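You operate a simulated robot arm through the tools that you are given. There is no shell and no other tool. Be economical: measure what you need, move in short steps, check, and stop when the job is done.

You are at the controls of a simulated robot arm. One attempt, no reset.

Task
Measure two level cups of rice into the cooker's pot and shut the rice bin.
Fine: use the blue cup and stand it back where it was; the cooker stays off.

Only the result counts: the job must be done as asked and must still hold three seconds after the hand-in. Knocking over, shifting, dropping, spilling or breaking anything else fails it.

Robot
A 6-joint arm with a two-finger parallel gripper, fixed in place. Base frame: the origin is at the foot of the arm, x ahead of it, y to its left, z up; the work surface is at about z = 565. Readings come in mm, rad, newtons and seconds.
With the tool pointing down near the work surface it reaches from about 100 to 640 mm from the base axis. Its first joint turns from -2.897 to 2.897 rad. Payload 4.1 kg.
The TCP is the grasp point between the finger pads, 23 mm short of the fingertips. In the tool frame z runs along the fingers and y along their closing line. The gripper opens to 94 mm. The fingers are 38 mm wide and 10 mm thick; the gripper's body (54 by 96 mm) begins 39 mm behind the TCP.
Orientation is that of the tool frame in the base frame, as a unit quaternion [w, x, y, z]. With the fingers straight down and closing along the base's y, the tool's x points along the base's -x, its y along +y and its z along -z.

Tools
- The arm moves only by the tool step_arm. Its argument "series" is a list of rows, each a list of 7 numbers: the shift along the base's x, y, z in mm, then the turn, a rotation vector about the base's x, y, z in rad, then the finger opening in mm, from 0 to 94. In form: [[dx, dy, dz, ax, ay, az, hand], ...]. A call has 1 to 12 rows; each row shifts and turns the commanded pose from where the row before left it. Each row takes 0.2 s and may step no farther than 50 mm and 0.15 rad from the row before; otherwise, or with a gripper value out of range, the whole call is refused. Where a pose cannot be reached the arm comes as near as it can. A force on the tool above 40 N (or 10 N above the force at the start of the call, whichever is more), or a blocked arm, ends the call early, and 0.2 s more pass. Each finger travels about 45 mm/s and halts on what it meets, pressing with about 24 N; the grip force reading is that of the motor and also rises with nothing between the fingers. The clock runs only during rows and for 0.2 s after the last one: add rows that do not move to give the fingers time. The reply holds the time, the measured pose of the TCP, the force on the tool along the base axes, the opening and the grip force, in the units named above and with some noise.
- Cameras (640 x 400 px; columns grow to the right, rows downward): "scene" is fixed at [48, 500.5, 1435.4]; the picture's right is [-0.55, -0.84, 0.00], its down [-0.70, 0.46, -0.55] and it looks along [0.46, -0.30, -0.83] (base axes); focal length 330 px, centre (320, 200). "wrist" rides on the gripper at [-39, 0, -44] in the tool frame; the picture's right is [0.00, -1.00, 0.00], its down [0.97, 0.00, -0.24] and it looks along [0.24, 0.00, 0.97] (tool axes); focal length 218 px, centre (320, 200). There is no depth. A picture from a camera that has moved, and an enlarged one, comes with that camera's place and axes in the base frame and with its lens.
- camera(camera): a new picture of that camera. The clock stands still meanwhile.
- lift_body(by): slides the trunk up (or, below 0, down) by that many mm; the arm rides with it, the base frame stays. It gives what a move gives, with no picture.
- zoom(camera, box): a new picture of the part [left, top, right, bottom] of that camera's present view, enlarged. The clock stands still meanwhile.
- finish_job(): hands the job in; it is judged then, once.

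Go step by step. Nothing tells you positions but the pictures and the camera data: compare them with the known pose of the tool, close in by small moves and look again before you grip or let go. The budget is 120 turns and 64 pictures, counting those below and the enlarged ones. Unless the task says otherwise, let go and move clear before handing in, and close with one line.

The tools are called after ">>>" as name(argument=value, ...) on one line, values as JSON. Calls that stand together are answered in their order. step_arm: Moves the arm, as the interface text tells. Its arguments: {"type":"object","properties":{"series":{"type":"array"}},"required":["series"]} The other tools are called the same way: lift_body (by) slides the trunk up or down; camera (camera) takes a picture; zoom (camera, box) takes an enlarged picture of a part of a camera's view; finish_job () hands the job in.

At the start:

```text
t: 0.0
ee_pos: [377.2, 290.7, 1082.1]
orientation: [0.0, 0.0, 1.0, 0.0]
ft_force: [-0.6, 0.2, 0.1]
gripper_width: 93.7
grip_force: 0.1
trunk travel left (down, up): [-500.0, 90.0]
```

scene: 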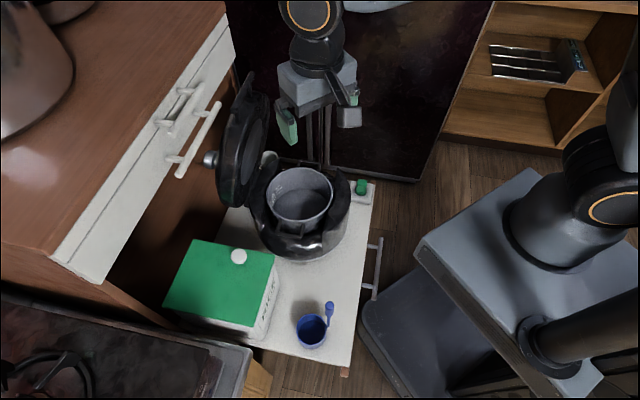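
wrist: 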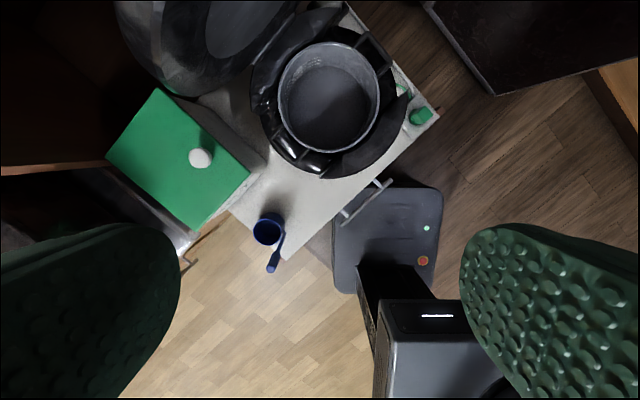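

The blue cup stands at about (205, 425), the green-lidded rice bin is to the left, and the open cooker is behind it. I'll zoom in for details first.

>>> zoom(camera="scene", box=[150, 220, 390, 370])

>>> zoom(camera="wrist", box=[100, 60, 340, 280])

>>> zoom(camera="scene", box=[200, 60, 400, 270])

```text
2.67 times, centred on (270, 295) of scene
camera zoom: at [48.0, 500.5, 1435.4], right [-0.55, -0.84, 0.0], down [-0.7, 0.46, -0.55], along [0.46, -0.3, -0.83], focal length 879 px, centre (453, -53)
```

zoom: 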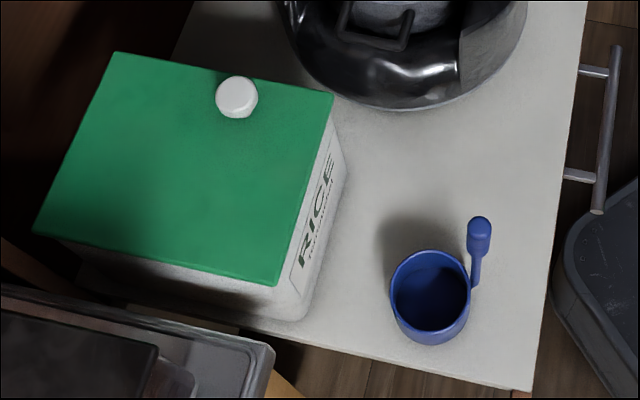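

```text
1.82 times, centred on (220, 170) of wrist
camera zoom: at [416.1, 290.8, 1127.3], right [0.0, -1.0, 0.0], down [-0.97, 0.0, 0.24], along [-0.24, 0.0, -0.97], focal length 397 px, centre (502, 254)
```

zoom: 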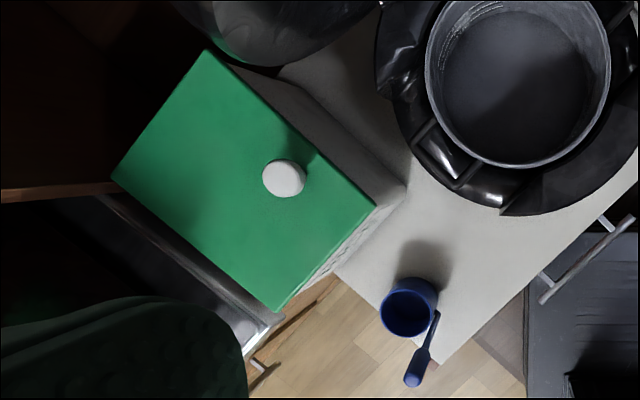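

```text
1.90 times, centred on (300, 165) of scene
camera zoom: at [48.0, 500.5, 1435.4], right [-0.55, -0.84, 0.0], down [-0.7, 0.46, -0.55], along [0.46, -0.3, -0.83], focal length 628 px, centre (358, 267)
```

zoom: 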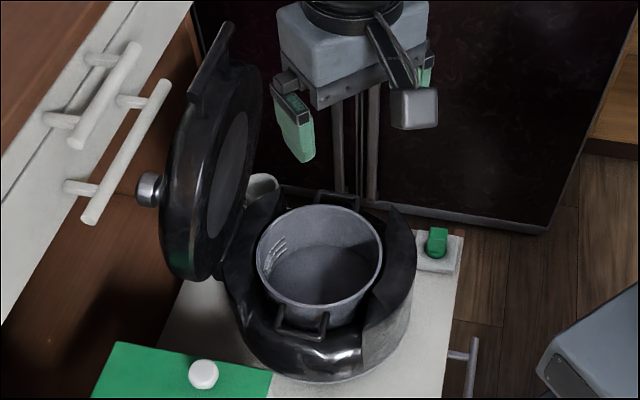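

The triangulated bin lid is at z≈730 with its knob at about (399, 487, 763). The cup rim is at about (207, 422, 617), with a vertical handle rising to about (195, 381, 755). I'll move above the knob, turning the hand so the fingers close along the likely hinge axis.

>>> step_arm(series=[[3.6, 32.7, -10, 0, 0, -0.131, 94], [3.6, 32.7, -10, 0, 0, -0.131, 94], [3.6, 32.7, -10, 0, 0, -0.131, 94], [3.6, 32.7, -10, 0, 0, -0.131, 94], [3.6, 32.7, -10, 0, 0, -0.131, 94], [3.6, 32.7, -10, 0, 0, -0.13, 94], [0, 0, 0, 0, 0, 0, 94]])

```text
t: 1.6
ee_pos: [398.5, 487.8, 1020.6]
orientation: [0.0, 0.384, 0.924, 0.0]
ft_force: [-0.1, 0.2, -0.4]
gripper_width: 94.1
grip_force: 0.2
trunk travel left (down, up): [-500.0, 90.0]
```

The pose is good. I'll lower the trunk to come nearer, then look.

>>> lift_body(by=-150)

>>> camera(camera="wrist")

>>> camera(camera="scene")

```text
t: 3.4
ee_pos: [397.2, 484.9, 872.1]
orientation: [0.001, 0.382, 0.924, 0.0]
ft_force: [0.5, 0.6, -0.2]
gripper_width: 94.1
grip_force: 0.1
trunk travel left (down, up): [-350.0, 240.0]
```

```text
58 pictures are left
camera wrist: at [425.0, 459.3, 915.8], right [-0.71, -0.71, 0.0], down [-0.69, 0.69, 0.24], along [-0.17, 0.17, -0.97], focal length 218 px, centre (320, 200)
```

wrist: 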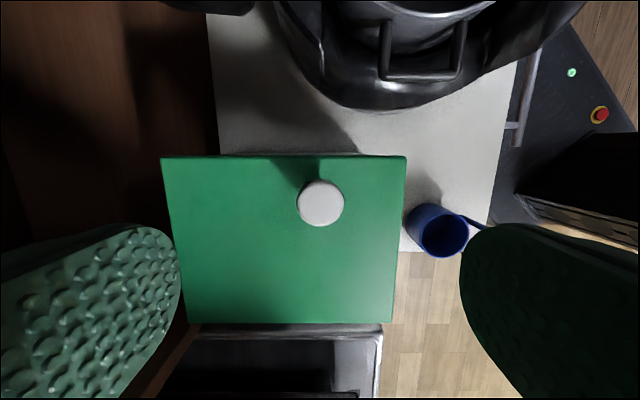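

```text
57 pictures are left
```

scene: 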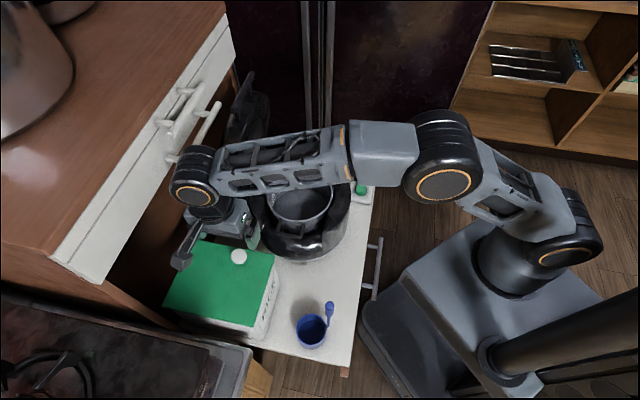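

>>> zoom(camera="scene", box=[90, 100, 330, 300])

```text
2.00 times, centred on (210, 200) of scene
camera zoom: at [48.0, 500.5, 1435.4], right [-0.55, -0.84, 0.0], down [-0.7, 0.46, -0.55], along [0.46, -0.3, -0.83], focal length 659 px, centre (540, 200)
```

zoom: 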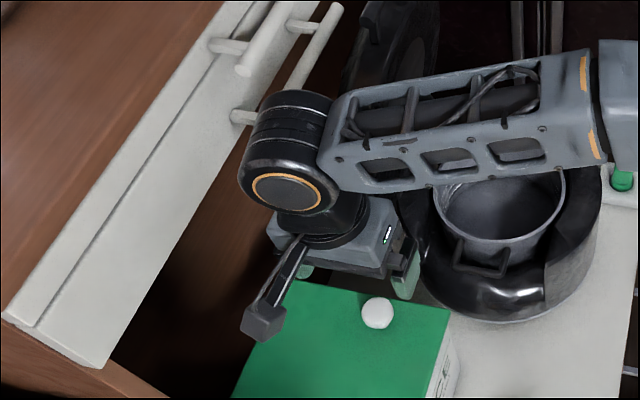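

Nothing looks in the way, so I'll lower the fingers around the knob and grip it.

>>> step_arm(series=[[0.5, 0.5, -30, 0, 0, 0, 94], [0.5, 0.5, -30, 0, 0, 0, 94], [0, 0, -25, 0, 0, 0, 94], [0, 0, -15, 0, 0, 0, 94], [0, 0, -12, 0, 0, 0, 94], [0, 0, 0, 0, 0, 0, 94]])

>>> camera(camera="wrist")

```text
t: 4.8
ee_pos: [397.6, 488.1, 759.6]
orientation: [0.0, 0.383, 0.924, 0.0]
ft_force: [0.8, -0.6, 3.7]
gripper_width: 93.8
grip_force: 0.0
trunk travel left (down, up): [-350.0, 240.0]
```

```text
55 pictures are left
camera wrist: at [425.3, 460.6, 803.6], right [-0.71, -0.71, 0.0], down [-0.69, 0.69, 0.24], along [-0.17, 0.17, -0.97], focal length 218 px, centre (320, 200)
```

wrist: 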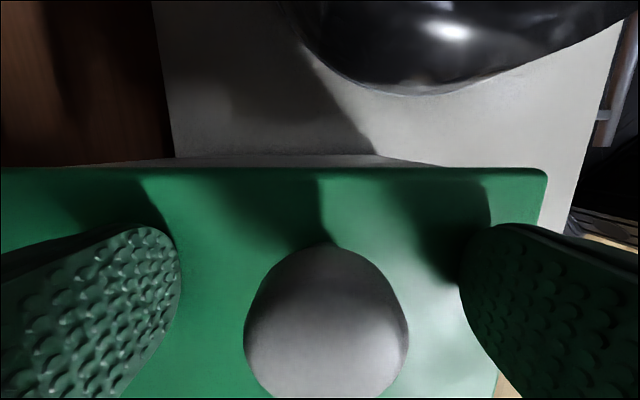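

The fingers straddle the knob and may be just touching the lid. I'll rise 2 mm and close.

>>> step_arm(series=[[0, 0, 2, 0, 0, 0, 60], [0, 0, 0, 0, 0, 0, 30], [0, 0, 0, 0, 0, 0, 10], [0, 0, 0, 0, 0, 0, 10], [0, 0, 0, 0, 0, 0, 10], [0, 0, 0, 0, 0, 0, 10]])

```text
t: 6.2
ee_pos: [397.8, 486.3, 759.9]
orientation: [-0.001, 0.383, 0.924, -0.001]
ft_force: [-2.6, -4.4, -0.3]
gripper_width: 31.9
grip_force: 23.7
trunk travel left (down, up): [-350.0, 240.0]
```

The knob is held at 32 mm wide. I'll lift a little and watch whether the lid tilts on a hinge or comes off flat.

>>> step_arm(series=[[0, 0, 8, 0, 0, 0, 10], [0, 0, 8, 0, 0, 0, 10], [0, 0, 8, 0, 0, 0, 10], [0, 0, 0, 0, 0, 0, 10]])

>>> zoom(camera="scene", box=[130, 200, 370, 350])

```text
t: 7.2
ee_pos: [397.5, 486.8, 785.5]
orientation: [0.001, 0.383, 0.924, 0.0]
ft_force: [-7.3, -0.7, -7.0]
gripper_width: 32.2
grip_force: 23.9
trunk travel left (down, up): [-350.0, 240.0]
```

```text
2.67 times, centred on (250, 275) of scene
camera zoom: at [48.0, 500.5, 1435.4], right [-0.55, -0.84, 0.0], down [-0.7, 0.46, -0.55], along [0.46, -0.3, -0.83], focal length 879 px, centre (507, 0)
```

zoom: 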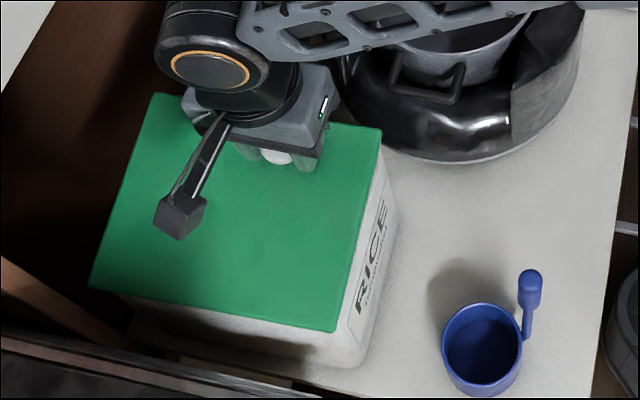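

The lid is hinged on the far edge, since that edge stayed down. I'll follow the arc with the hand vertical and let the knob pivot between the pads.

>>> step_arm(series=[[-7, 7, 6, 0, 0, 0, 10], [-6.5, 6, 12.5, 0, 0, 0, 10], [-9.6, 9.3, 17.5, 0, 0, 0, 10], [-11.4, 11.1, 15.1, 0, 0, 0, 10], [-12.9, 12.5, 12.4, 0, 0, 0, 10], [0, 0, 0, 0, 0, 0, 10]])

>>> camera(camera="scene")

```text
t: 8.6
ee_pos: [350.0, 533.4, 850.9]
orientation: [0.0, 0.382, 0.924, 0.0]
ft_force: [-1.6, -1.2, -8.2]
gripper_width: 32.1
grip_force: 23.7
trunk travel left (down, up): [-350.0, 240.0]
```

```text
53 pictures are left
```

scene: 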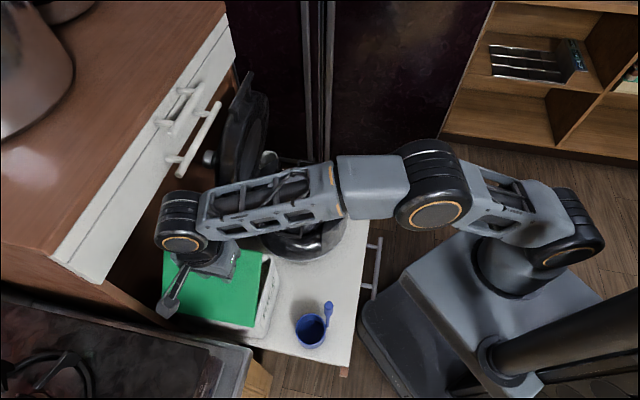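

The lid is opening along the arc. I'll carry on.

>>> step_arm(series=[[-14.2, 13.8, 9.4, 0, 0, 0, 10], [-15.1, 14.7, 6.2, 0, 0, 0, 10], [-15.6, 15.1, 2.9, 0, 0, 0, 10], [-15.7, 15.3, -0.6, 0, 0, 0, 10], [0, 0, 0, 0, 0, 0, 10]])

>>> camera(camera="scene")

```text
t: 9.8
ee_pos: [291.5, 589.6, 867.5]
orientation: [-0.001, 0.383, 0.924, 0.002]
ft_force: [5.8, 2.5, 11.9]
gripper_width: 32.1
grip_force: 24.2
trunk travel left (down, up): [-350.0, 240.0]
```

```text
52 pictures are left
```

scene: 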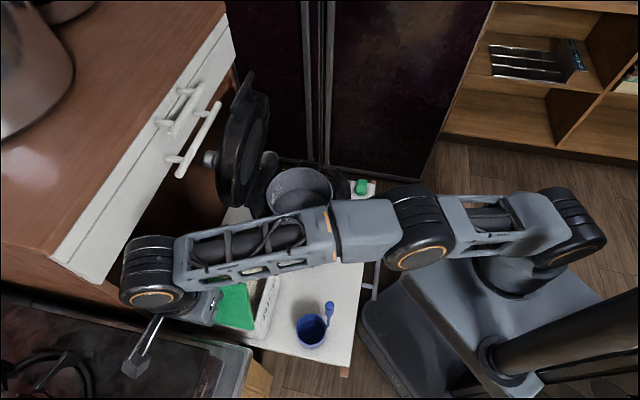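

The lid is at about 83°. I'll bring it just past vertical in smaller steps.

>>> step_arm(series=[[-7.7, 7.5, -1.5, 0, 0, 0, 10], [-7.7, 7.5, -3, 0, 0, 0, 10], [-7, 6.8, -3, 0, 0, 0, 10], [-7, 6.8, -4, 0, 0, 0, 10], [0, 0, 0, 0, 0, 0, 10]])

>>> zoom(camera="scene", box=[90, 200, 370, 380])

```text
t: 10.9
ee_pos: [264.7, 608.8, 856.6]
orientation: [0.003, 0.385, 0.923, 0.005]
ft_force: [20.5, -10.4, 3.7]
gripper_width: 32.5
grip_force: 24.3
out of reach, approached as far as the arm can: row 3, 4
trunk travel left (down, up): [-350.0, 240.0]
stopped in row 5: the force on the tool passed its limit (the readings are from after the stop); the commanded pose is now the measured one
```

```text
2.22 times, centred on (230, 290) of scene
camera zoom: at [48.0, 500.5, 1435.4], right [-0.55, -0.84, 0.0], down [-0.7, 0.46, -0.55], along [0.46, -0.3, -0.83], focal length 732 px, centre (520, 0)
```

zoom: 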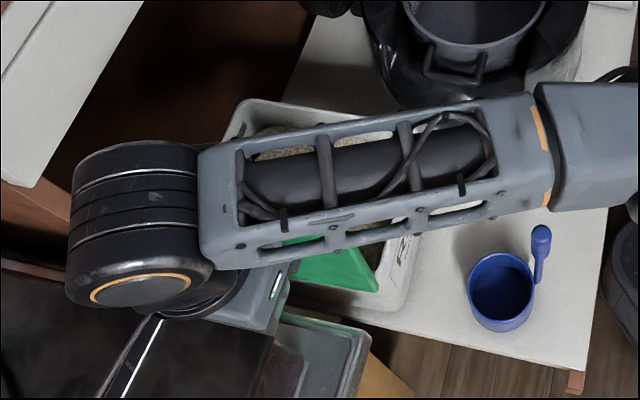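

The lid is past vertical (about 95°) and seems to be against its stop. I'll ease off a little, then open the fingers and see if it stays.

>>> step_arm(series=[[2, -2, 0, 0, 0, 0, 10], [0, 0, 0, 0, 0, 0, 10], [0, 0, 0, 0, 0, 0, 50], [0, 0, 0, 0, 0, 0, 94], [0, 0, 0, 0, 0, 0, 94], [0, 0, 0, 0, 0, 0, 94], [0, 0, 0, 0, 0, 0, 94]])

>>> camera(camera="wrist")

```text
t: 12.5
ee_pos: [262.8, 606.1, 857.8]
orientation: [0.0, 0.384, 0.923, 0.004]
ft_force: [7.2, -26.1, -1.9]
gripper_width: 88.0
grip_force: 0.0
trunk travel left (down, up): [-350.0, 240.0]
```

```text
50 pictures are left
camera wrist: at [290.0, 579.7, 902.1], right [-0.71, -0.7, -0.01], down [-0.69, 0.69, 0.24], along [-0.16, 0.18, -0.97], focal length 218 px, centre (320, 200)
```

wrist: 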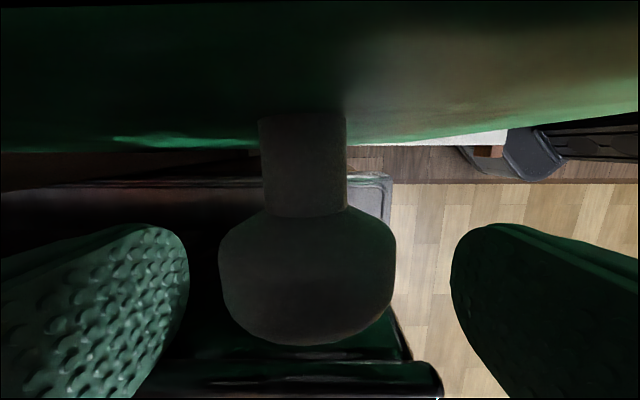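

The knob is free between the fingers and the lid stands past vertical. I'll rise straight out and check.

>>> step_arm(series=[[0, 0, 10, 0, 0, 0, 94], [0, 0, 20, 0, 0, 0, 94], [0, 0, 25, 0, 0, 0, 94], [0, 0, 25, 0, 0, 0, 94], [0, 0, 25, 0, 0, 0, 94], [0, 0, 0, 0, 0, 0, 94]])

>>> camera(camera="wrist")

```text
t: 13.9
ee_pos: [255.4, 590.3, 948.8]
orientation: [0.001, 0.383, 0.924, 0.005]
ft_force: [0.2, -0.8, 0.3]
gripper_width: 94.1
grip_force: 0.1
out of reach, approached as far as the arm can: row 2, 3, 4, 5
trunk travel left (down, up): [-350.0, 240.0]
```

```text
49 pictures are left
camera wrist: at [282.0, 562.4, 993.1], right [-0.71, -0.71, -0.01], down [-0.69, 0.69, 0.24], along [-0.16, 0.18, -0.97], focal length 218 px, centre (320, 200)
```

wrist: 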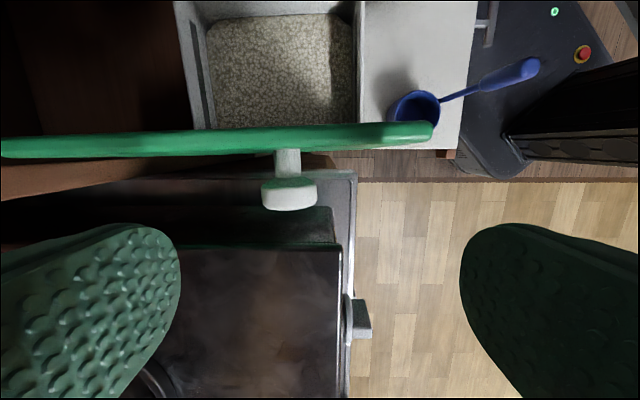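

The lid stays open and rice is visible. I'll back away toward the cup and look at both.

>>> step_arm(series=[[10, -40, 0, 0, 0, 0, 94], [10, -40, 0, 0, 0, 0, 94], [10, -40, 0, 0, 0, 0, 94], [0, -20, 0, 0, 0, 0, 94], [0, 0, 0, 0, 0, 0, 94]])

>>> camera(camera="wrist")

>>> zoom(camera="scene", box=[130, 190, 370, 370])

```text
t: 15.1
ee_pos: [283.3, 448.4, 945.9]
orientation: [0.001, 0.383, 0.924, 0.005]
ft_force: [0.1, -0.1, 0.0]
gripper_width: 94.0
grip_force: 0.1
trunk travel left (down, up): [-350.0, 240.0]
```

```text
48 pictures are left
camera wrist: at [310.4, 422.2, 990.7], right [-0.71, -0.71, -0.01], down [-0.69, 0.69, 0.24], along [-0.16, 0.18, -0.97], focal length 218 px, centre (320, 200)
```

wrist: 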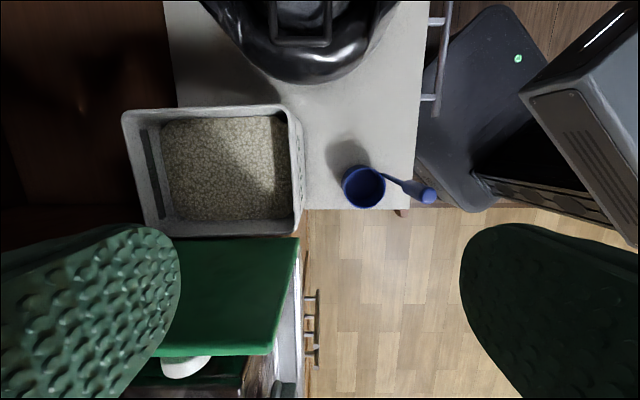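

```text
2.22 times, centred on (250, 280) of scene
camera zoom: at [48.0, 500.5, 1435.4], right [-0.55, -0.84, 0.0], down [-0.7, 0.46, -0.55], along [0.46, -0.3, -0.83], focal length 732 px, centre (476, 22)
```

zoom: 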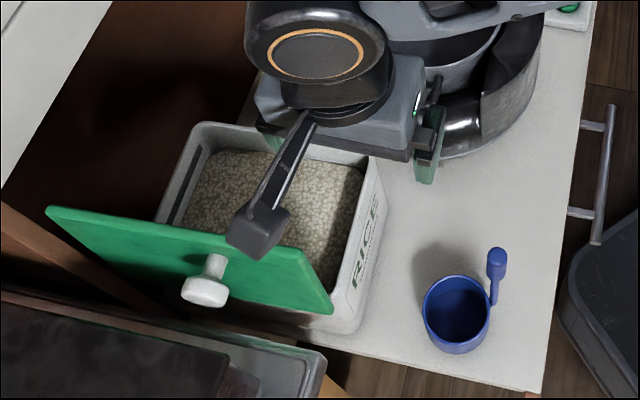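

>>> zoom(camera="wrist", box=[110, 90, 320, 250])

>>> zoom(camera="wrist", box=[310, 130, 450, 230])

```text
2.50 times, centred on (215, 170) of wrist
camera zoom: at [310.4, 422.2, 990.7], right [-0.71, -0.71, -0.01], down [-0.69, 0.69, 0.24], along [-0.16, 0.18, -0.97], focal length 546 px, centre (582, 275)
```

zoom: 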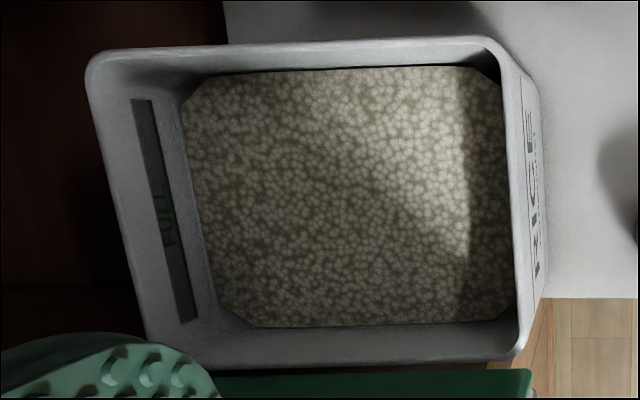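

```text
4.00 times, centred on (380, 180) of wrist
camera zoom: at [310.4, 422.2, 990.7], right [-0.71, -0.71, -0.01], down [-0.69, 0.69, 0.24], along [-0.16, 0.18, -0.97], focal length 873 px, centre (80, 280)
```

zoom: 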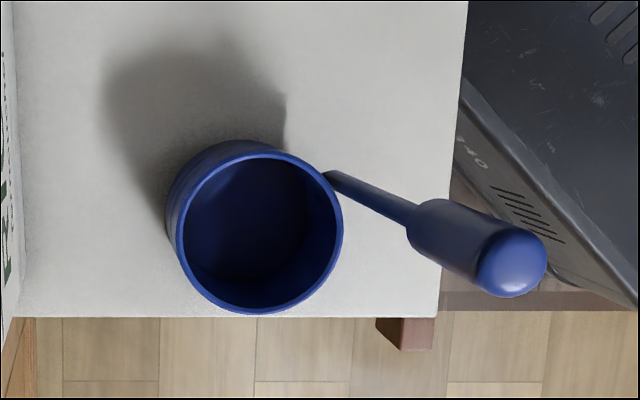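

The rice surface is at z≈675, and the bin rim at about 725. The cup's handle grip is a vertical, roughly 19 mm thick bulb at about (194, 382), z≈695–768. I'll move above it with the closing line along the handle-to-cup direction (about 72°).

>>> step_arm(series=[[-18, -13.5, -5, 0, 0, 0.118, 94], [-18, -13.5, -5, 0, 0, 0.118, 94], [-18, -13.5, -10, 0, 0, 0.118, 94], [-18, -13.5, -20, 0, 0, 0.118, 94], [-17, -12.5, -35, 0, 0, 0, 94], [0, 0, 0, 0, 0, 0, 94]])

>>> camera(camera="wrist")

```text
t: 16.5
ee_pos: [194.9, 380.7, 870.8]
orientation: [0.0, 0.157, 0.988, 0.005]
ft_force: [0.4, -0.4, 1.1]
gripper_width: 94.1
grip_force: 0.1
trunk travel left (down, up): [-350.0, 240.0]
```

```text
44 pictures are left
camera wrist: at [231.7, 369.6, 915.0], right [-0.31, -0.95, -0.01], down [-0.92, 0.3, 0.24], along [-0.23, 0.09, -0.97], focal length 218 px, centre (320, 200)
```

wrist: 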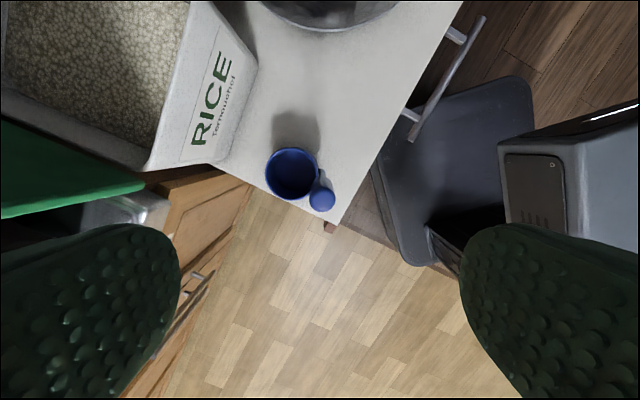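

The bulb is directly below at (195, 382). I'll descend to grip height and check before closing.

>>> step_arm(series=[[0, 0.5, -35, 0, 0, 0, 94], [0, 0.5, -35, 0, 0, 0, 94], [0, 0.4, -30, 0, 0, 0, 80], [0, 0, -20, 0, 0, 0, 60], [0, 0, -12, 0, 0, 0, 44], [0, 0, 0, 0, 0, 0, 40]])

>>> camera(camera="wrist")

>>> zoom(camera="scene", box=[230, 250, 390, 370])

```text
t: 17.9
ee_pos: [195.2, 384.5, 741.4]
orientation: [-0.001, 0.157, 0.988, 0.006]
ft_force: [-0.4, -1.0, 0.4]
gripper_width: 39.8
grip_force: 0.0
trunk travel left (down, up): [-350.0, 240.0]
```

```text
43 pictures are left
camera wrist: at [232.2, 371.6, 786.4], right [-0.31, -0.95, -0.01], down [-0.92, 0.3, 0.24], along [-0.23, 0.08, -0.97], focal length 218 px, centre (320, 200)
```

wrist: 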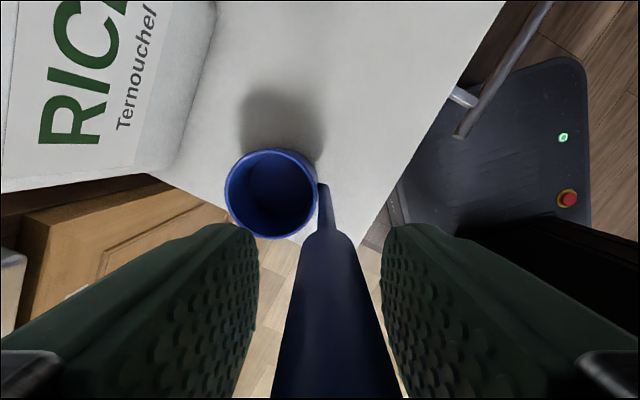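

```text
3.33 times, centred on (310, 310) of scene
camera zoom: at [48.0, 500.5, 1435.4], right [-0.55, -0.84, 0.0], down [-0.7, 0.46, -0.55], along [0.46, -0.3, -0.83], focal length 1098 px, centre (353, -167)
```

zoom: 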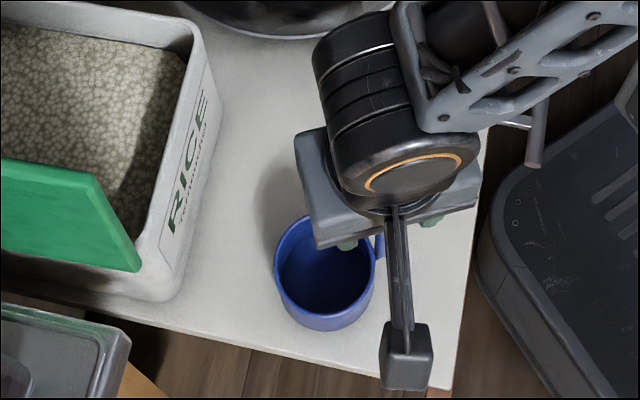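

The bulb is about 2.3 mm off-centre toward the right finger. I'll correct that and close.

>>> step_arm(series=[[-0.7, -2.2, -2, 0, 0, 0, 40], [0, 0, 0, 0, 0, 0, 30], [0, 0, 0, 0, 0, 0, 22], [0, 0, 0, 0, 0, 0, 16], [0, 0, 0, 0, 0, 0, 8], [0, 0, 0, 0, 0, 0, 5], [0, 0, 0, 0, 0, 0, 5]])

>>> camera(camera="wrist")

```text
t: 19.5
ee_pos: [195.6, 381.4, 739.1]
orientation: [0.0, 0.157, 0.988, 0.005]
ft_force: [-0.2, 0.3, 0.5]
gripper_width: 18.2
grip_force: 23.6
trunk travel left (down, up): [-350.0, 240.0]
```

```text
41 pictures are left
camera wrist: at [232.0, 369.8, 784.0], right [-0.31, -0.95, -0.01], down [-0.92, 0.3, 0.24], along [-0.23, 0.08, -0.97], focal length 218 px, centre (320, 200)
```

wrist: 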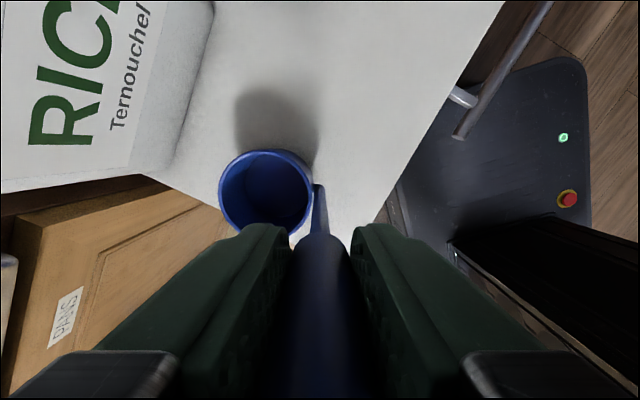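

The cup is gripped at TCP (195.6, 381.4, 739.1), which is the place to return it to. I'll lift it straight up.

>>> step_arm(series=[[0, 0, 10, 0, 0, 0, 5], [0, 0, 20, 0, 0, 0, 5], [0, 0, 35, 0, 0, 0, 5], [0, 0, 40, 0, 0, 0, 5], [0, 0, 45, 0, 0, 0, 5], [0, 0, 45, 0, 0, 0, 5], [0, 0, 0, 0, 0, 0, 5]])

>>> camera(camera="wrist")

```text
t: 21.1
ee_pos: [194.8, 380.2, 935.8]
orientation: [-0.001, 0.157, 0.988, 0.005]
ft_force: [-0.3, -0.1, -0.8]
gripper_width: 18.7
grip_force: 23.7
trunk travel left (down, up): [-350.0, 240.0]
```

```text
40 pictures are left
camera wrist: at [231.4, 368.0, 980.7], right [-0.31, -0.95, -0.01], down [-0.92, 0.3, 0.24], along [-0.23, 0.08, -0.97], focal length 218 px, centre (320, 200)
```

wrist: 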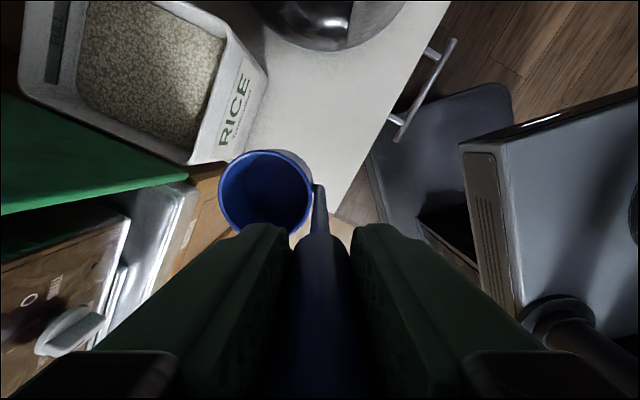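

The cup is held firmly. I'll carry it over the middle of the bin.

>>> step_arm(series=[[30, 10, 0, 0, 0, 0, 5], [35, 15, 0, 0, 0, 0, 5], [35, 20, 0, 0, 0, 0, 5], [35, 30, 0, 0, 0, 0, 5], [25, 30, 0, 0, 0, 0, 5], [13, 20, 0, 0, 0, 0, 5], [0, 0, 0, 0, 0, 0, 5]])

>>> camera(camera="wrist")

>>> camera(camera="scene")

```text
t: 22.7
ee_pos: [369.1, 507.4, 934.9]
orientation: [0.0, 0.157, 0.988, 0.004]
ft_force: [-0.5, 0.3, -0.3]
gripper_width: 18.6
grip_force: 23.9
trunk travel left (down, up): [-350.0, 240.0]
```

```text
39 pictures are left
camera wrist: at [405.5, 495.4, 979.0], right [-0.31, -0.95, -0.01], down [-0.92, 0.3, 0.24], along [-0.23, 0.08, -0.97], focal length 218 px, centre (320, 200)
```

wrist: 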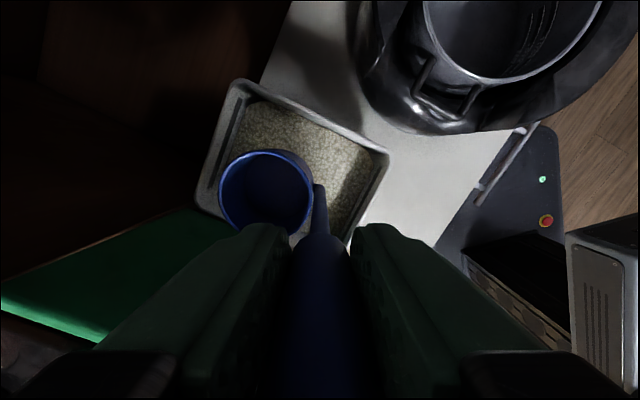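

```text
38 pictures are left
```

scene: 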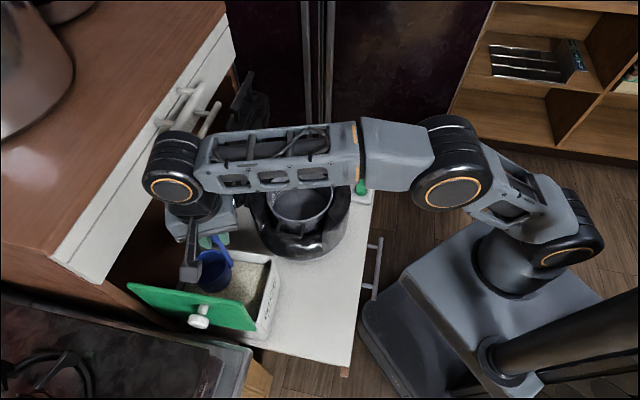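

By geometry the cup is centred over the bin opening. I'll descend in stages.

>>> step_arm(series=[[0, 0, -35, 0, 0, 0, 5], [0, 0, -30, 0, 0, 0, 5], [0, 0, -15, 0, 0, 0, 5], [0, 0, -10, 0, 0, 0, 5], [0, 0, -10, 0, 0, 0, 5], [0, 0, -10, 0, 0, 0, 5], [0, 0, 0, 0, 0, 0, 5]])

>>> camera(camera="wrist")

```text
t: 24.3
ee_pos: [370.8, 507.1, 821.9]
orientation: [0.0, 0.157, 0.988, 0.006]
ft_force: [1.3, 0.5, 4.3]
gripper_width: 18.3
grip_force: 24.0
trunk travel left (down, up): [-350.0, 240.0]
```

```text
37 pictures are left
camera wrist: at [408.2, 495.8, 867.5], right [-0.31, -0.95, -0.01], down [-0.92, 0.3, 0.24], along [-0.23, 0.09, -0.97], focal length 218 px, centre (320, 200)
```

wrist: 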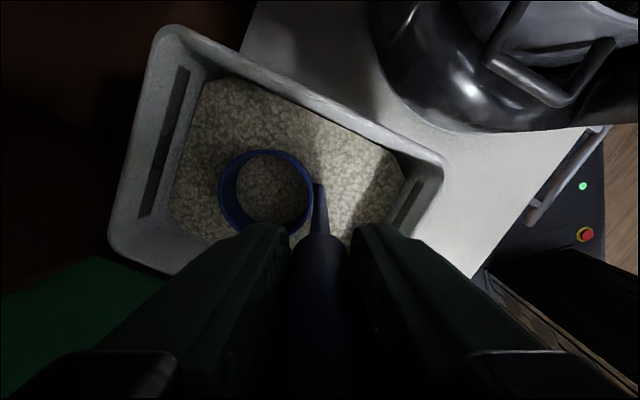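

Rice shows inside the cup at the rice level and resistance is mild. I'll go on until the rim is under the surface.

>>> step_arm(series=[[0, 0, -8, 0, 0, 0, 5], [0, 0, -8, 0, 0, 0, 5], [0, 0, -8, 0, 0, 0, 5], [0, 0, -8, 0, 0, 0, 5], [0, 0, -8, 0, 0, 0, 5], [0, 0, 0, 0, 0, 0, 5]])

>>> camera(camera="wrist")

```text
t: 25.7
ee_pos: [368.8, 505.7, 781.5]
orientation: [0.0, 0.157, 0.988, 0.005]
ft_force: [0.8, -0.4, -2.0]
gripper_width: 18.7
grip_force: 24.3
trunk travel left (down, up): [-350.0, 240.0]
```

```text
36 pictures are left
camera wrist: at [406.0, 494.7, 826.7], right [-0.31, -0.95, -0.01], down [-0.92, 0.3, 0.24], along [-0.23, 0.08, -0.97], focal length 218 px, centre (320, 200)
```

wrist: 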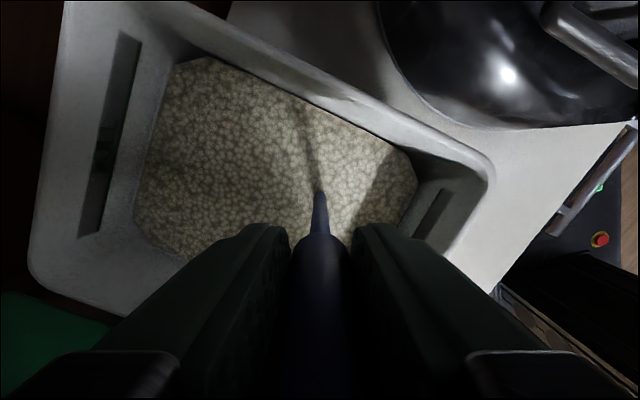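

The rim is submerged. I'll raise the cup until it is clear of the rice but still inside the bin, then look at the fill.

>>> step_arm(series=[[0, 0, 8, 0, 0, 0, 5], [0, 0, 12, 0, 0, 0, 5], [0, 0, 12, 0, 0, 0, 5], [0, 0, 12, 0, 0, 0, 5], [0, 0, 12, 0, 0, 0, 5], [0, 0, 12, 0, 0, 0, 5], [0, 0, 8, 0, 0, 0, 5], [0, 0, 0, 0, 0, 0, 5]])

>>> zoom(camera="wrist", box=[160, 60, 460, 260])

>>> zoom(camera="scene", box=[160, 210, 300, 310])

```text
t: 27.5
ee_pos: [368.8, 507.7, 857.8]
orientation: [0.0, 0.158, 0.987, 0.005]
ft_force: [0.3, 0.0, -2.3]
gripper_width: 18.6
grip_force: 23.9
trunk travel left (down, up): [-350.0, 240.0]
```

```text
2.00 times, centred on (310, 160) of wrist
camera zoom: at [406.0, 495.4, 902.3], right [-0.31, -0.95, -0.01], down [-0.92, 0.3, 0.24], along [-0.23, 0.08, -0.97], focal length 436 px, centre (340, 280)
```

zoom: 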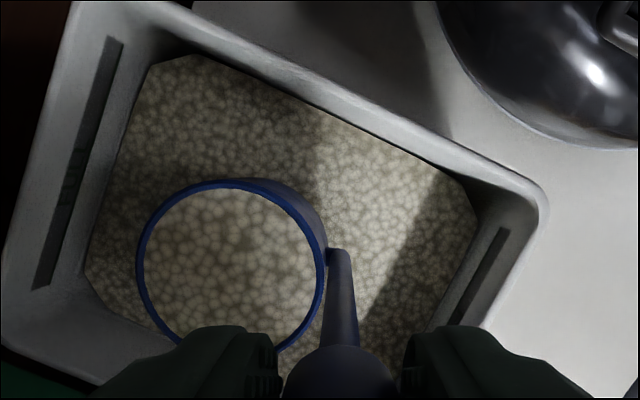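

```text
4.00 times, centred on (230, 260) of scene
camera zoom: at [48.0, 500.5, 1435.4], right [-0.55, -0.84, 0.0], down [-0.7, 0.46, -0.55], along [0.46, -0.3, -0.83], focal length 1318 px, centre (680, -40)
```

zoom: 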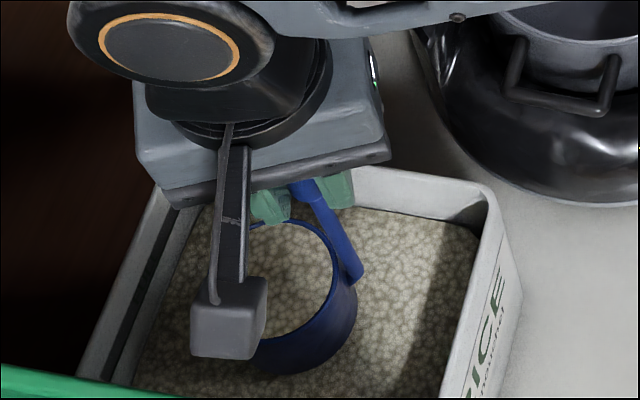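

The cup is full and I need to see whether it is heaped or level. I'll zoom in closer.

>>> zoom(camera="wrist", box=[215, 140, 335, 240])

>>> zoom(camera="scene", box=[205, 255, 260, 310])

```text
4.00 times, centred on (275, 190) of wrist
camera zoom: at [406.0, 495.4, 902.3], right [-0.31, -0.95, -0.01], down [-0.92, 0.3, 0.24], along [-0.23, 0.08, -0.97], focal length 873 px, centre (500, 240)
```

zoom: 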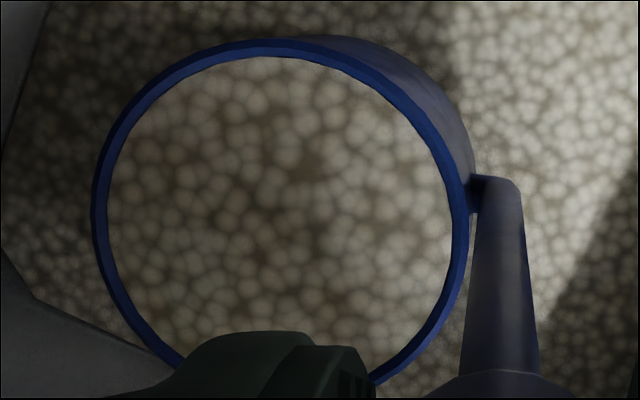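

```text
7.27 times, centred on (232, 282) of scene
camera zoom: at [48.0, 500.5, 1435.4], right [-0.55, -0.84, 0.0], down [-0.7, 0.46, -0.55], along [0.46, -0.3, -0.83], focal length 2397 px, centre (956, -400)
```

zoom: 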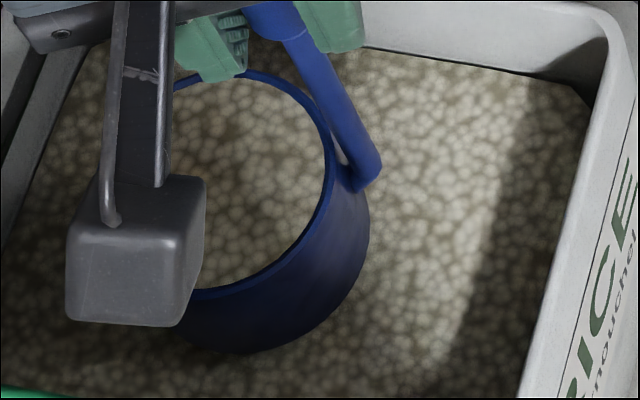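

The rice is flush with the rim all round, so this is a level cup. The pot centre is at about (502, 273) with its rim at z≈697. I'll lift clear and carry the cup upright toward the pot, turning it as I go.

>>> step_arm(series=[[0, 0, 25, 0, 0, 0, 5], [0, 0, 30, 0, 0, 0, 5], [0, 0, 35, 0, 0, 0, 5], [0, -25, 5, 0, 0, 0.13, 5], [2, -30, 0, 0, 0, 0.14, 5], [4, -32, 0, 0, 0, 0.14, 5], [8, -32, 0, 0, 0, 0.14, 5], [10, -30, 0, 0, 0, 0.14, 5], [12, -25, 0, 0, 0, 0.14, 5], [15, -20, 0, 0, 0, 0.14, 5], [0, 0, 0, 0, 0, 0.14, 5], [0, 0, 0, 0, 0, 0, 5]])

>>> camera(camera="scene")

>>> camera(camera="wrist")

```text
t: 30.1
ee_pos: [422.5, 314.1, 955.1]
orientation: [-0.002, -0.387, 0.922, 0.004]
ft_force: [-0.3, -0.1, -2.0]
gripper_width: 18.8
grip_force: 24.2
trunk travel left (down, up): [-350.0, 240.0]
```

```text
31 pictures are left
```

scene: 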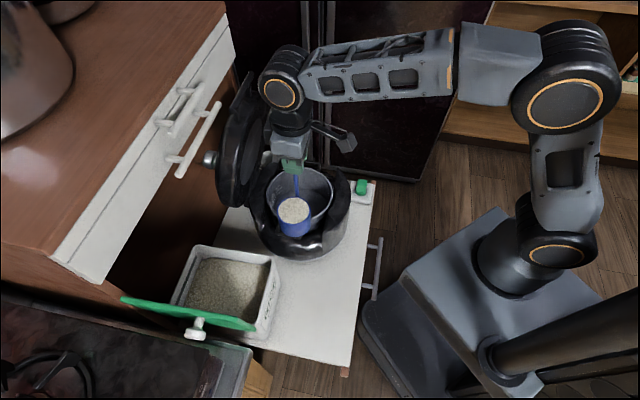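

```text
30 pictures are left
camera wrist: at [448.5, 342.1, 999.4], right [0.71, -0.7, -0.01], down [-0.68, -0.69, 0.24], along [-0.18, -0.17, -0.97], focal length 218 px, centre (320, 200)
```

wrist: 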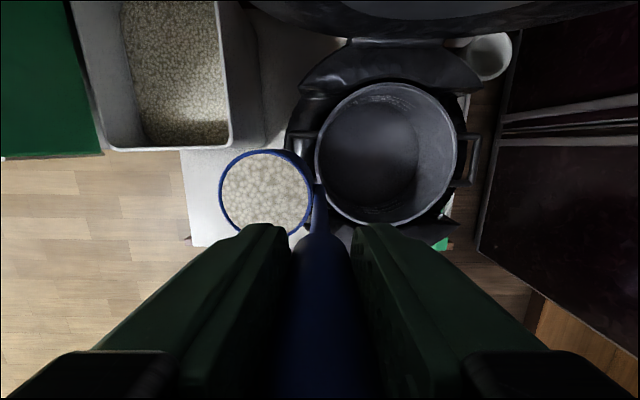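

The pot centre is confirmed at (503, 272.5) with a radius of about 93. I'll finish the yaw so the cup lies on the −x side of the hand, and bring it over the pot.

>>> step_arm(series=[[17, -7, 0, 0, 0, 0.13, 5], [17, -7, 0, 0, 0, 0.13, 5], [17, -7, 0, 0, 0, 0.13, 5], [17, -7, -10, 0, 0, 0.13, 5], [17, -7, -15, 0, 0, 0.13, 5], [13, -6, -15, 0, 0, 0.125, 5], [0, 0, 0, 0, 0, 0, 5]])

>>> camera(camera="wrist")

```text
t: 31.7
ee_pos: [518.4, 270.8, 914.0]
orientation: [-0.004, -0.707, 0.708, 0.003]
ft_force: [0.2, -0.2, -1.5]
gripper_width: 18.6
grip_force: 23.7
trunk travel left (down, up): [-350.0, 240.0]
```

```text
29 pictures are left
camera wrist: at [518.5, 311.1, 958.7], right [1.0, 0.0, -0.01], down [0.0, -0.97, 0.24], along [-0.01, -0.24, -0.97], focal length 218 px, centre (320, 200)
```

wrist: 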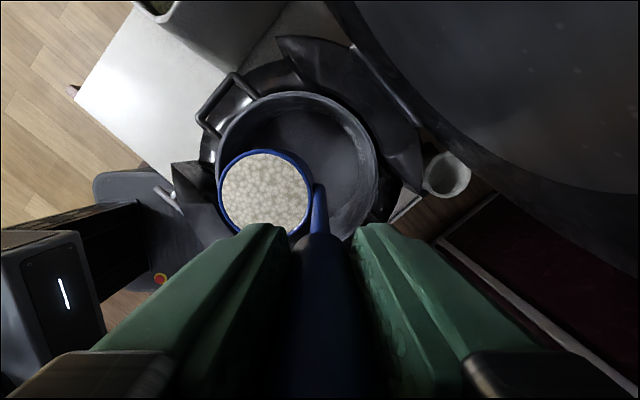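

The cup is over the pot's near half. I'll begin tilting toward −x, with the hand swinging back and the lip kept over the pot.

>>> step_arm(series=[[-14.7, 1, 9.9, 0, -0.1496, 0, 5], [-15.9, 1, 7.1, 0, -0.1496, 0, 5], [-16.8, 0, 3.9, 0, -0.1496, 0, 5], [-17.1, 0, 0.7, 0, -0.1496, 0, 5], [-17, 0, -2.5, 0, -0.1496, 0, 5]])

>>> camera(camera="scene")

```text
t: 32.9
ee_pos: [436.5, 272.5, 932.7]
orientation: [0.255, -0.659, 0.66, -0.255]
ft_force: [-0.2, 0.4, -2.3]
gripper_width: 18.8
grip_force: 23.9
trunk travel left (down, up): [-350.0, 240.0]
```

```text
28 pictures are left
```

scene: 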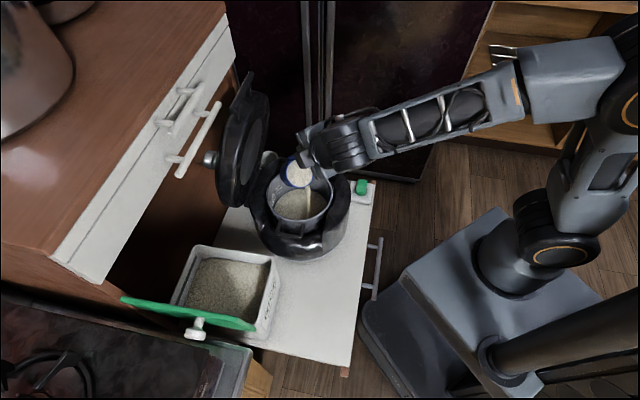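

Rice is running into the pot. I'll continue the tilt.

>>> step_arm(series=[[-16.3, 0, -5.6, 0, -0.1496, 0, 5], [-15.3, 0, -8.7, 0, -0.1496, 0, 5], [-13.8, 0, -11.5, 0, -0.1496, 0, 5], [-11.9, 0, -14.1, 0, -0.1496, 0, 5], [-9.6, 0, -16.3, 0, -0.1496, 0, 5], [0, 0, 0, 0, 0, 0, 5]])

>>> camera(camera="scene")

```text
t: 34.3
ee_pos: [370.5, 274.1, 876.7]
orientation: [0.479, -0.52, 0.521, -0.478]
ft_force: [-0.4, 0.1, -1.3]
gripper_width: 18.9
grip_force: 23.8
trunk travel left (down, up): [-350.0, 240.0]
```

```text
27 pictures are left
```

scene: 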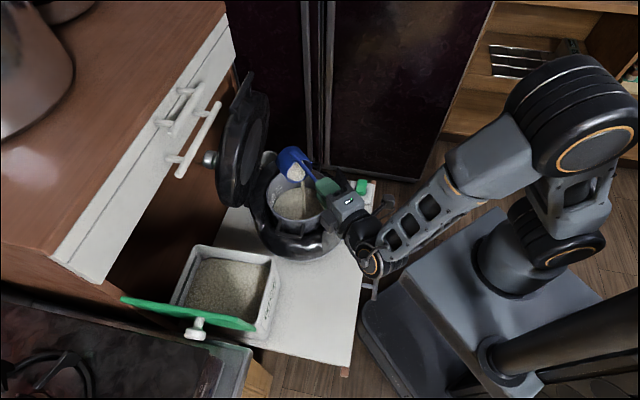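

Still some rice is in the cup at 86°. I'll tilt on to 120°, watching the hand over the tray.

>>> step_arm(series=[[-6.9, 0, -18.2, 0, -0.1496, 0, 5], [-4.3, 0, -19.7, 0, -0.1496, 0, 5], [-1, 0, -20.9, 0, -0.1496, 0, 5], [1.9, 0, -15.3, 0, -0.1496, 0, 5], [0, 0, 0, 0, 0, 0, 5], [0, 0, 0, 0, 0, 0, 5]])

>>> camera(camera="scene")

```text
t: 35.7
ee_pos: [366.0, 283.0, 815.0]
orientation: [-0.599, 0.374, -0.377, 0.599]
ft_force: [0.8, 0.2, -1.0]
gripper_width: 18.2
grip_force: 24.3
out of reach, approached as far as the arm can: row 4
trunk travel left (down, up): [-350.0, 240.0]
```

```text
26 pictures are left
```

scene: 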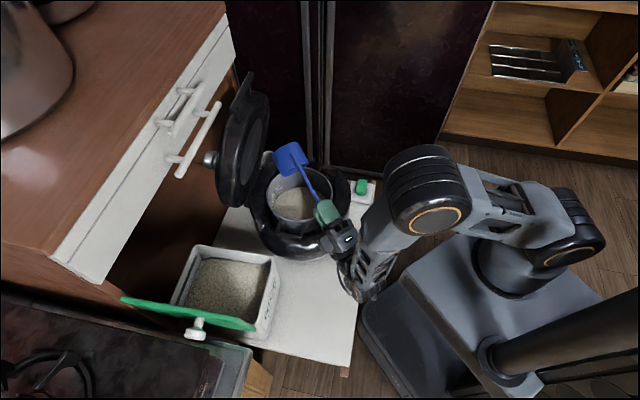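

>>> zoom(camera="scene", box=[220, 130, 390, 270])

>>> camera(camera="wrist")

```text
2.86 times, centred on (305, 200) of scene
camera zoom: at [48.0, 500.5, 1435.4], right [-0.55, -0.84, 0.0], down [-0.7, 0.46, -0.55], along [0.46, -0.3, -0.83], focal length 942 px, centre (363, 200)
```

zoom: 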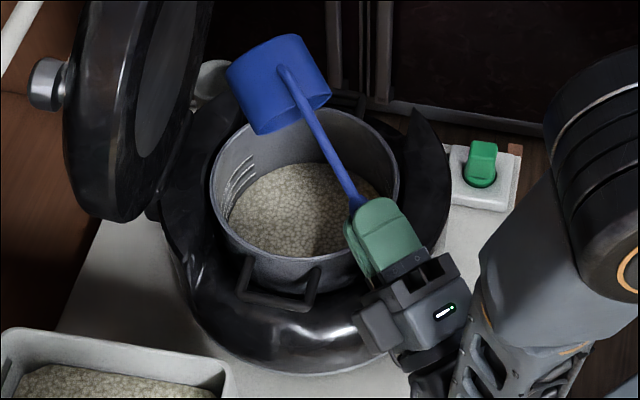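

```text
24 pictures are left
camera wrist: at [325.1, 321.5, 795.9], right [-0.43, 0.0, 0.9], down [-0.22, -0.97, -0.11], along [0.87, -0.24, 0.42], focal length 218 px, centre (320, 200)
```

wrist: 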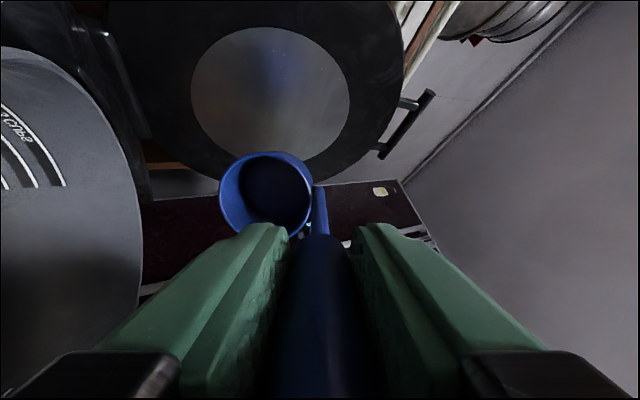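

The cup is empty and all the rice is in the pot, with no spill visible. I'll reverse the tilt to upright.

>>> step_arm(series=[[-1.9, 0, 15.3, 0, 0.1496, 0, 5], [1, 0, 20.9, 0, 0.1496, 0, 5], [4.3, 0, 19.7, 0, 0.1496, 0, 5], [6.9, 0, 18.2, 0, 0.1496, 0, 5], [9.6, 0, 16.3, 0, 0.1496, 0, 5], [11.9, 0, 14.1, 0, 0.1496, 0, 5], [13.8, 0, 11.5, 0, 0.1496, 0, 5], [15.3, 0, 8.7, 0, 0.1496, 0, 5], [16.3, 0, 5.6, 0, 0.1496, 0, 5], [0, 0, 0, 0, 0, 0, 5]])

```text
t: 37.9
ee_pos: [443.0, 284.3, 945.7]
orientation: [0.233, -0.666, 0.668, -0.235]
ft_force: [0.4, -0.5, -0.4]
gripper_width: 18.4
grip_force: 24.1
trunk travel left (down, up): [-350.0, 240.0]
```

>>> step_arm(series=[[5, 0, 2, 0, 0.1496, 0, 5], [5, 0, 2, 0, 0.1496, 0, 5], [5, 0, 2, 0, 0.1496, 0, 5], [0, 0, 2, 0, 0.1496, 0, 5], [0, 0, 0, 0, 0.0766, 0, 5], [0, 0, 0, 0, 0, 0, 5]])

>>> camera(camera="wrist")

```text
t: 39.3
ee_pos: [455.9, 281.9, 953.0]
orientation: [-0.002, -0.706, 0.708, -0.001]
ft_force: [0.0, -0.1, -0.9]
gripper_width: 18.3
grip_force: 23.8
trunk travel left (down, up): [-350.0, 240.0]
```

```text
23 pictures are left
camera wrist: at [455.8, 322.7, 997.6], right [1.0, 0.0, 0.0], down [0.0, -0.97, 0.24], along [0.0, -0.24, -0.97], focal length 218 px, centre (320, 200)
```

wrist: 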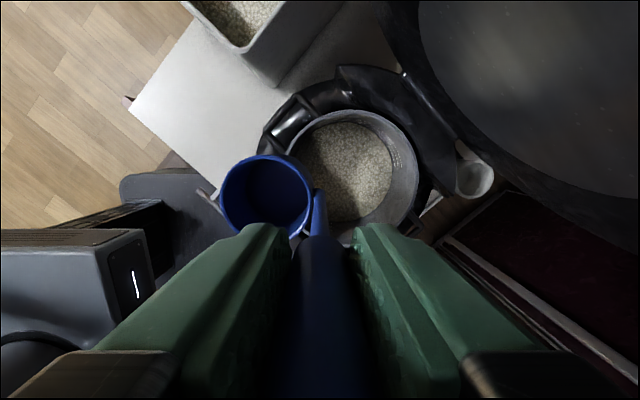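

The pot is tidy with the first cup in it. I'll swing back to the bin for the second.

>>> step_arm(series=[[-15, 8, 0, 0, 0, -0.149, 5], [-15, 10, 0, 0, 0, -0.149, 5], [-12, 15, 0, 0, 0, -0.149, 5], [-8, 18, 0, 0, 0, -0.149, 5], [-4, 20, 0, 0, 0, -0.149, 5], [-2, 22, 0, 0, 0, -0.149, 5], [-2, 22, 0, 0, 0, -0.149, 5], [-2, 22, 0, 0, 0, -0.149, 5], [-2, 22, 0, 0, 0, -0.149, 5], [-5, 22, 0, 0, 0, -0.149, 5], [-10, 22, 0, 0, 0, -0.149, 5], [-10, 22, 0, 0, 0, -0.149, 5]])

```text
t: 41.9
ee_pos: [366.8, 507.9, 952.1]
orientation: [-0.002, 0.111, 0.994, 0.001]
ft_force: [0.3, -0.5, -0.6]
gripper_width: 18.4
grip_force: 24.2
trunk travel left (down, up): [-350.0, 240.0]
```

>>> step_arm(series=[[1, 0, -35, 0, 0, -0.08, 5], [1, 0, -30, 0, 0, 0, 5], [0, 0, -25, 0, 0, 0, 5], [0, 0, -15, 0, 0, 0, 5], [0, 0, -12, 0, 0, 0, 5], [0, 0, -10, 0, 0, 0, 5], [0, 0, -10, 0, 0, 0, 5], [0, 0, -10, 0, 0, 0, 5], [0, 0, -10, 0, 0, 0, 5], [0, 0, -10, 0, 0, 0, 5], [0, 0, -10, 0, 0, 0, 5], [0, 0, 0, 0, 0, 0, 5]])

>>> camera(camera="wrist")

```text
t: 44.5
ee_pos: [372.5, 507.2, 774.6]
orientation: [-0.002, 0.148, 0.989, 0.0]
ft_force: [0.5, -0.2, -1.5]
gripper_width: 18.7
grip_force: 24.4
trunk travel left (down, up): [-350.0, 240.0]
```

```text
22 pictures are left
camera wrist: at [409.2, 497.0, 820.6], right [-0.29, -0.96, 0.0], down [-0.93, 0.29, 0.24], along [-0.23, 0.07, -0.97], focal length 218 px, centre (320, 200)
```

wrist: 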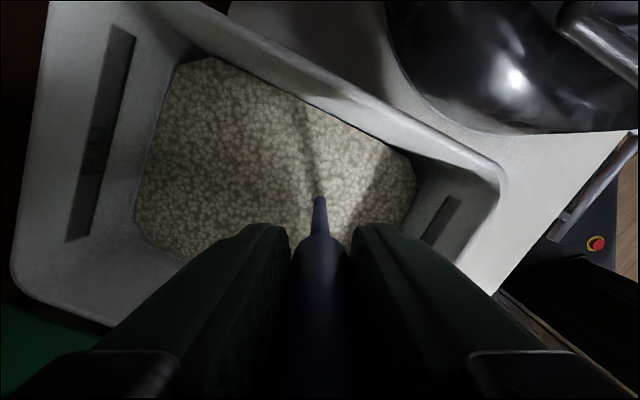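

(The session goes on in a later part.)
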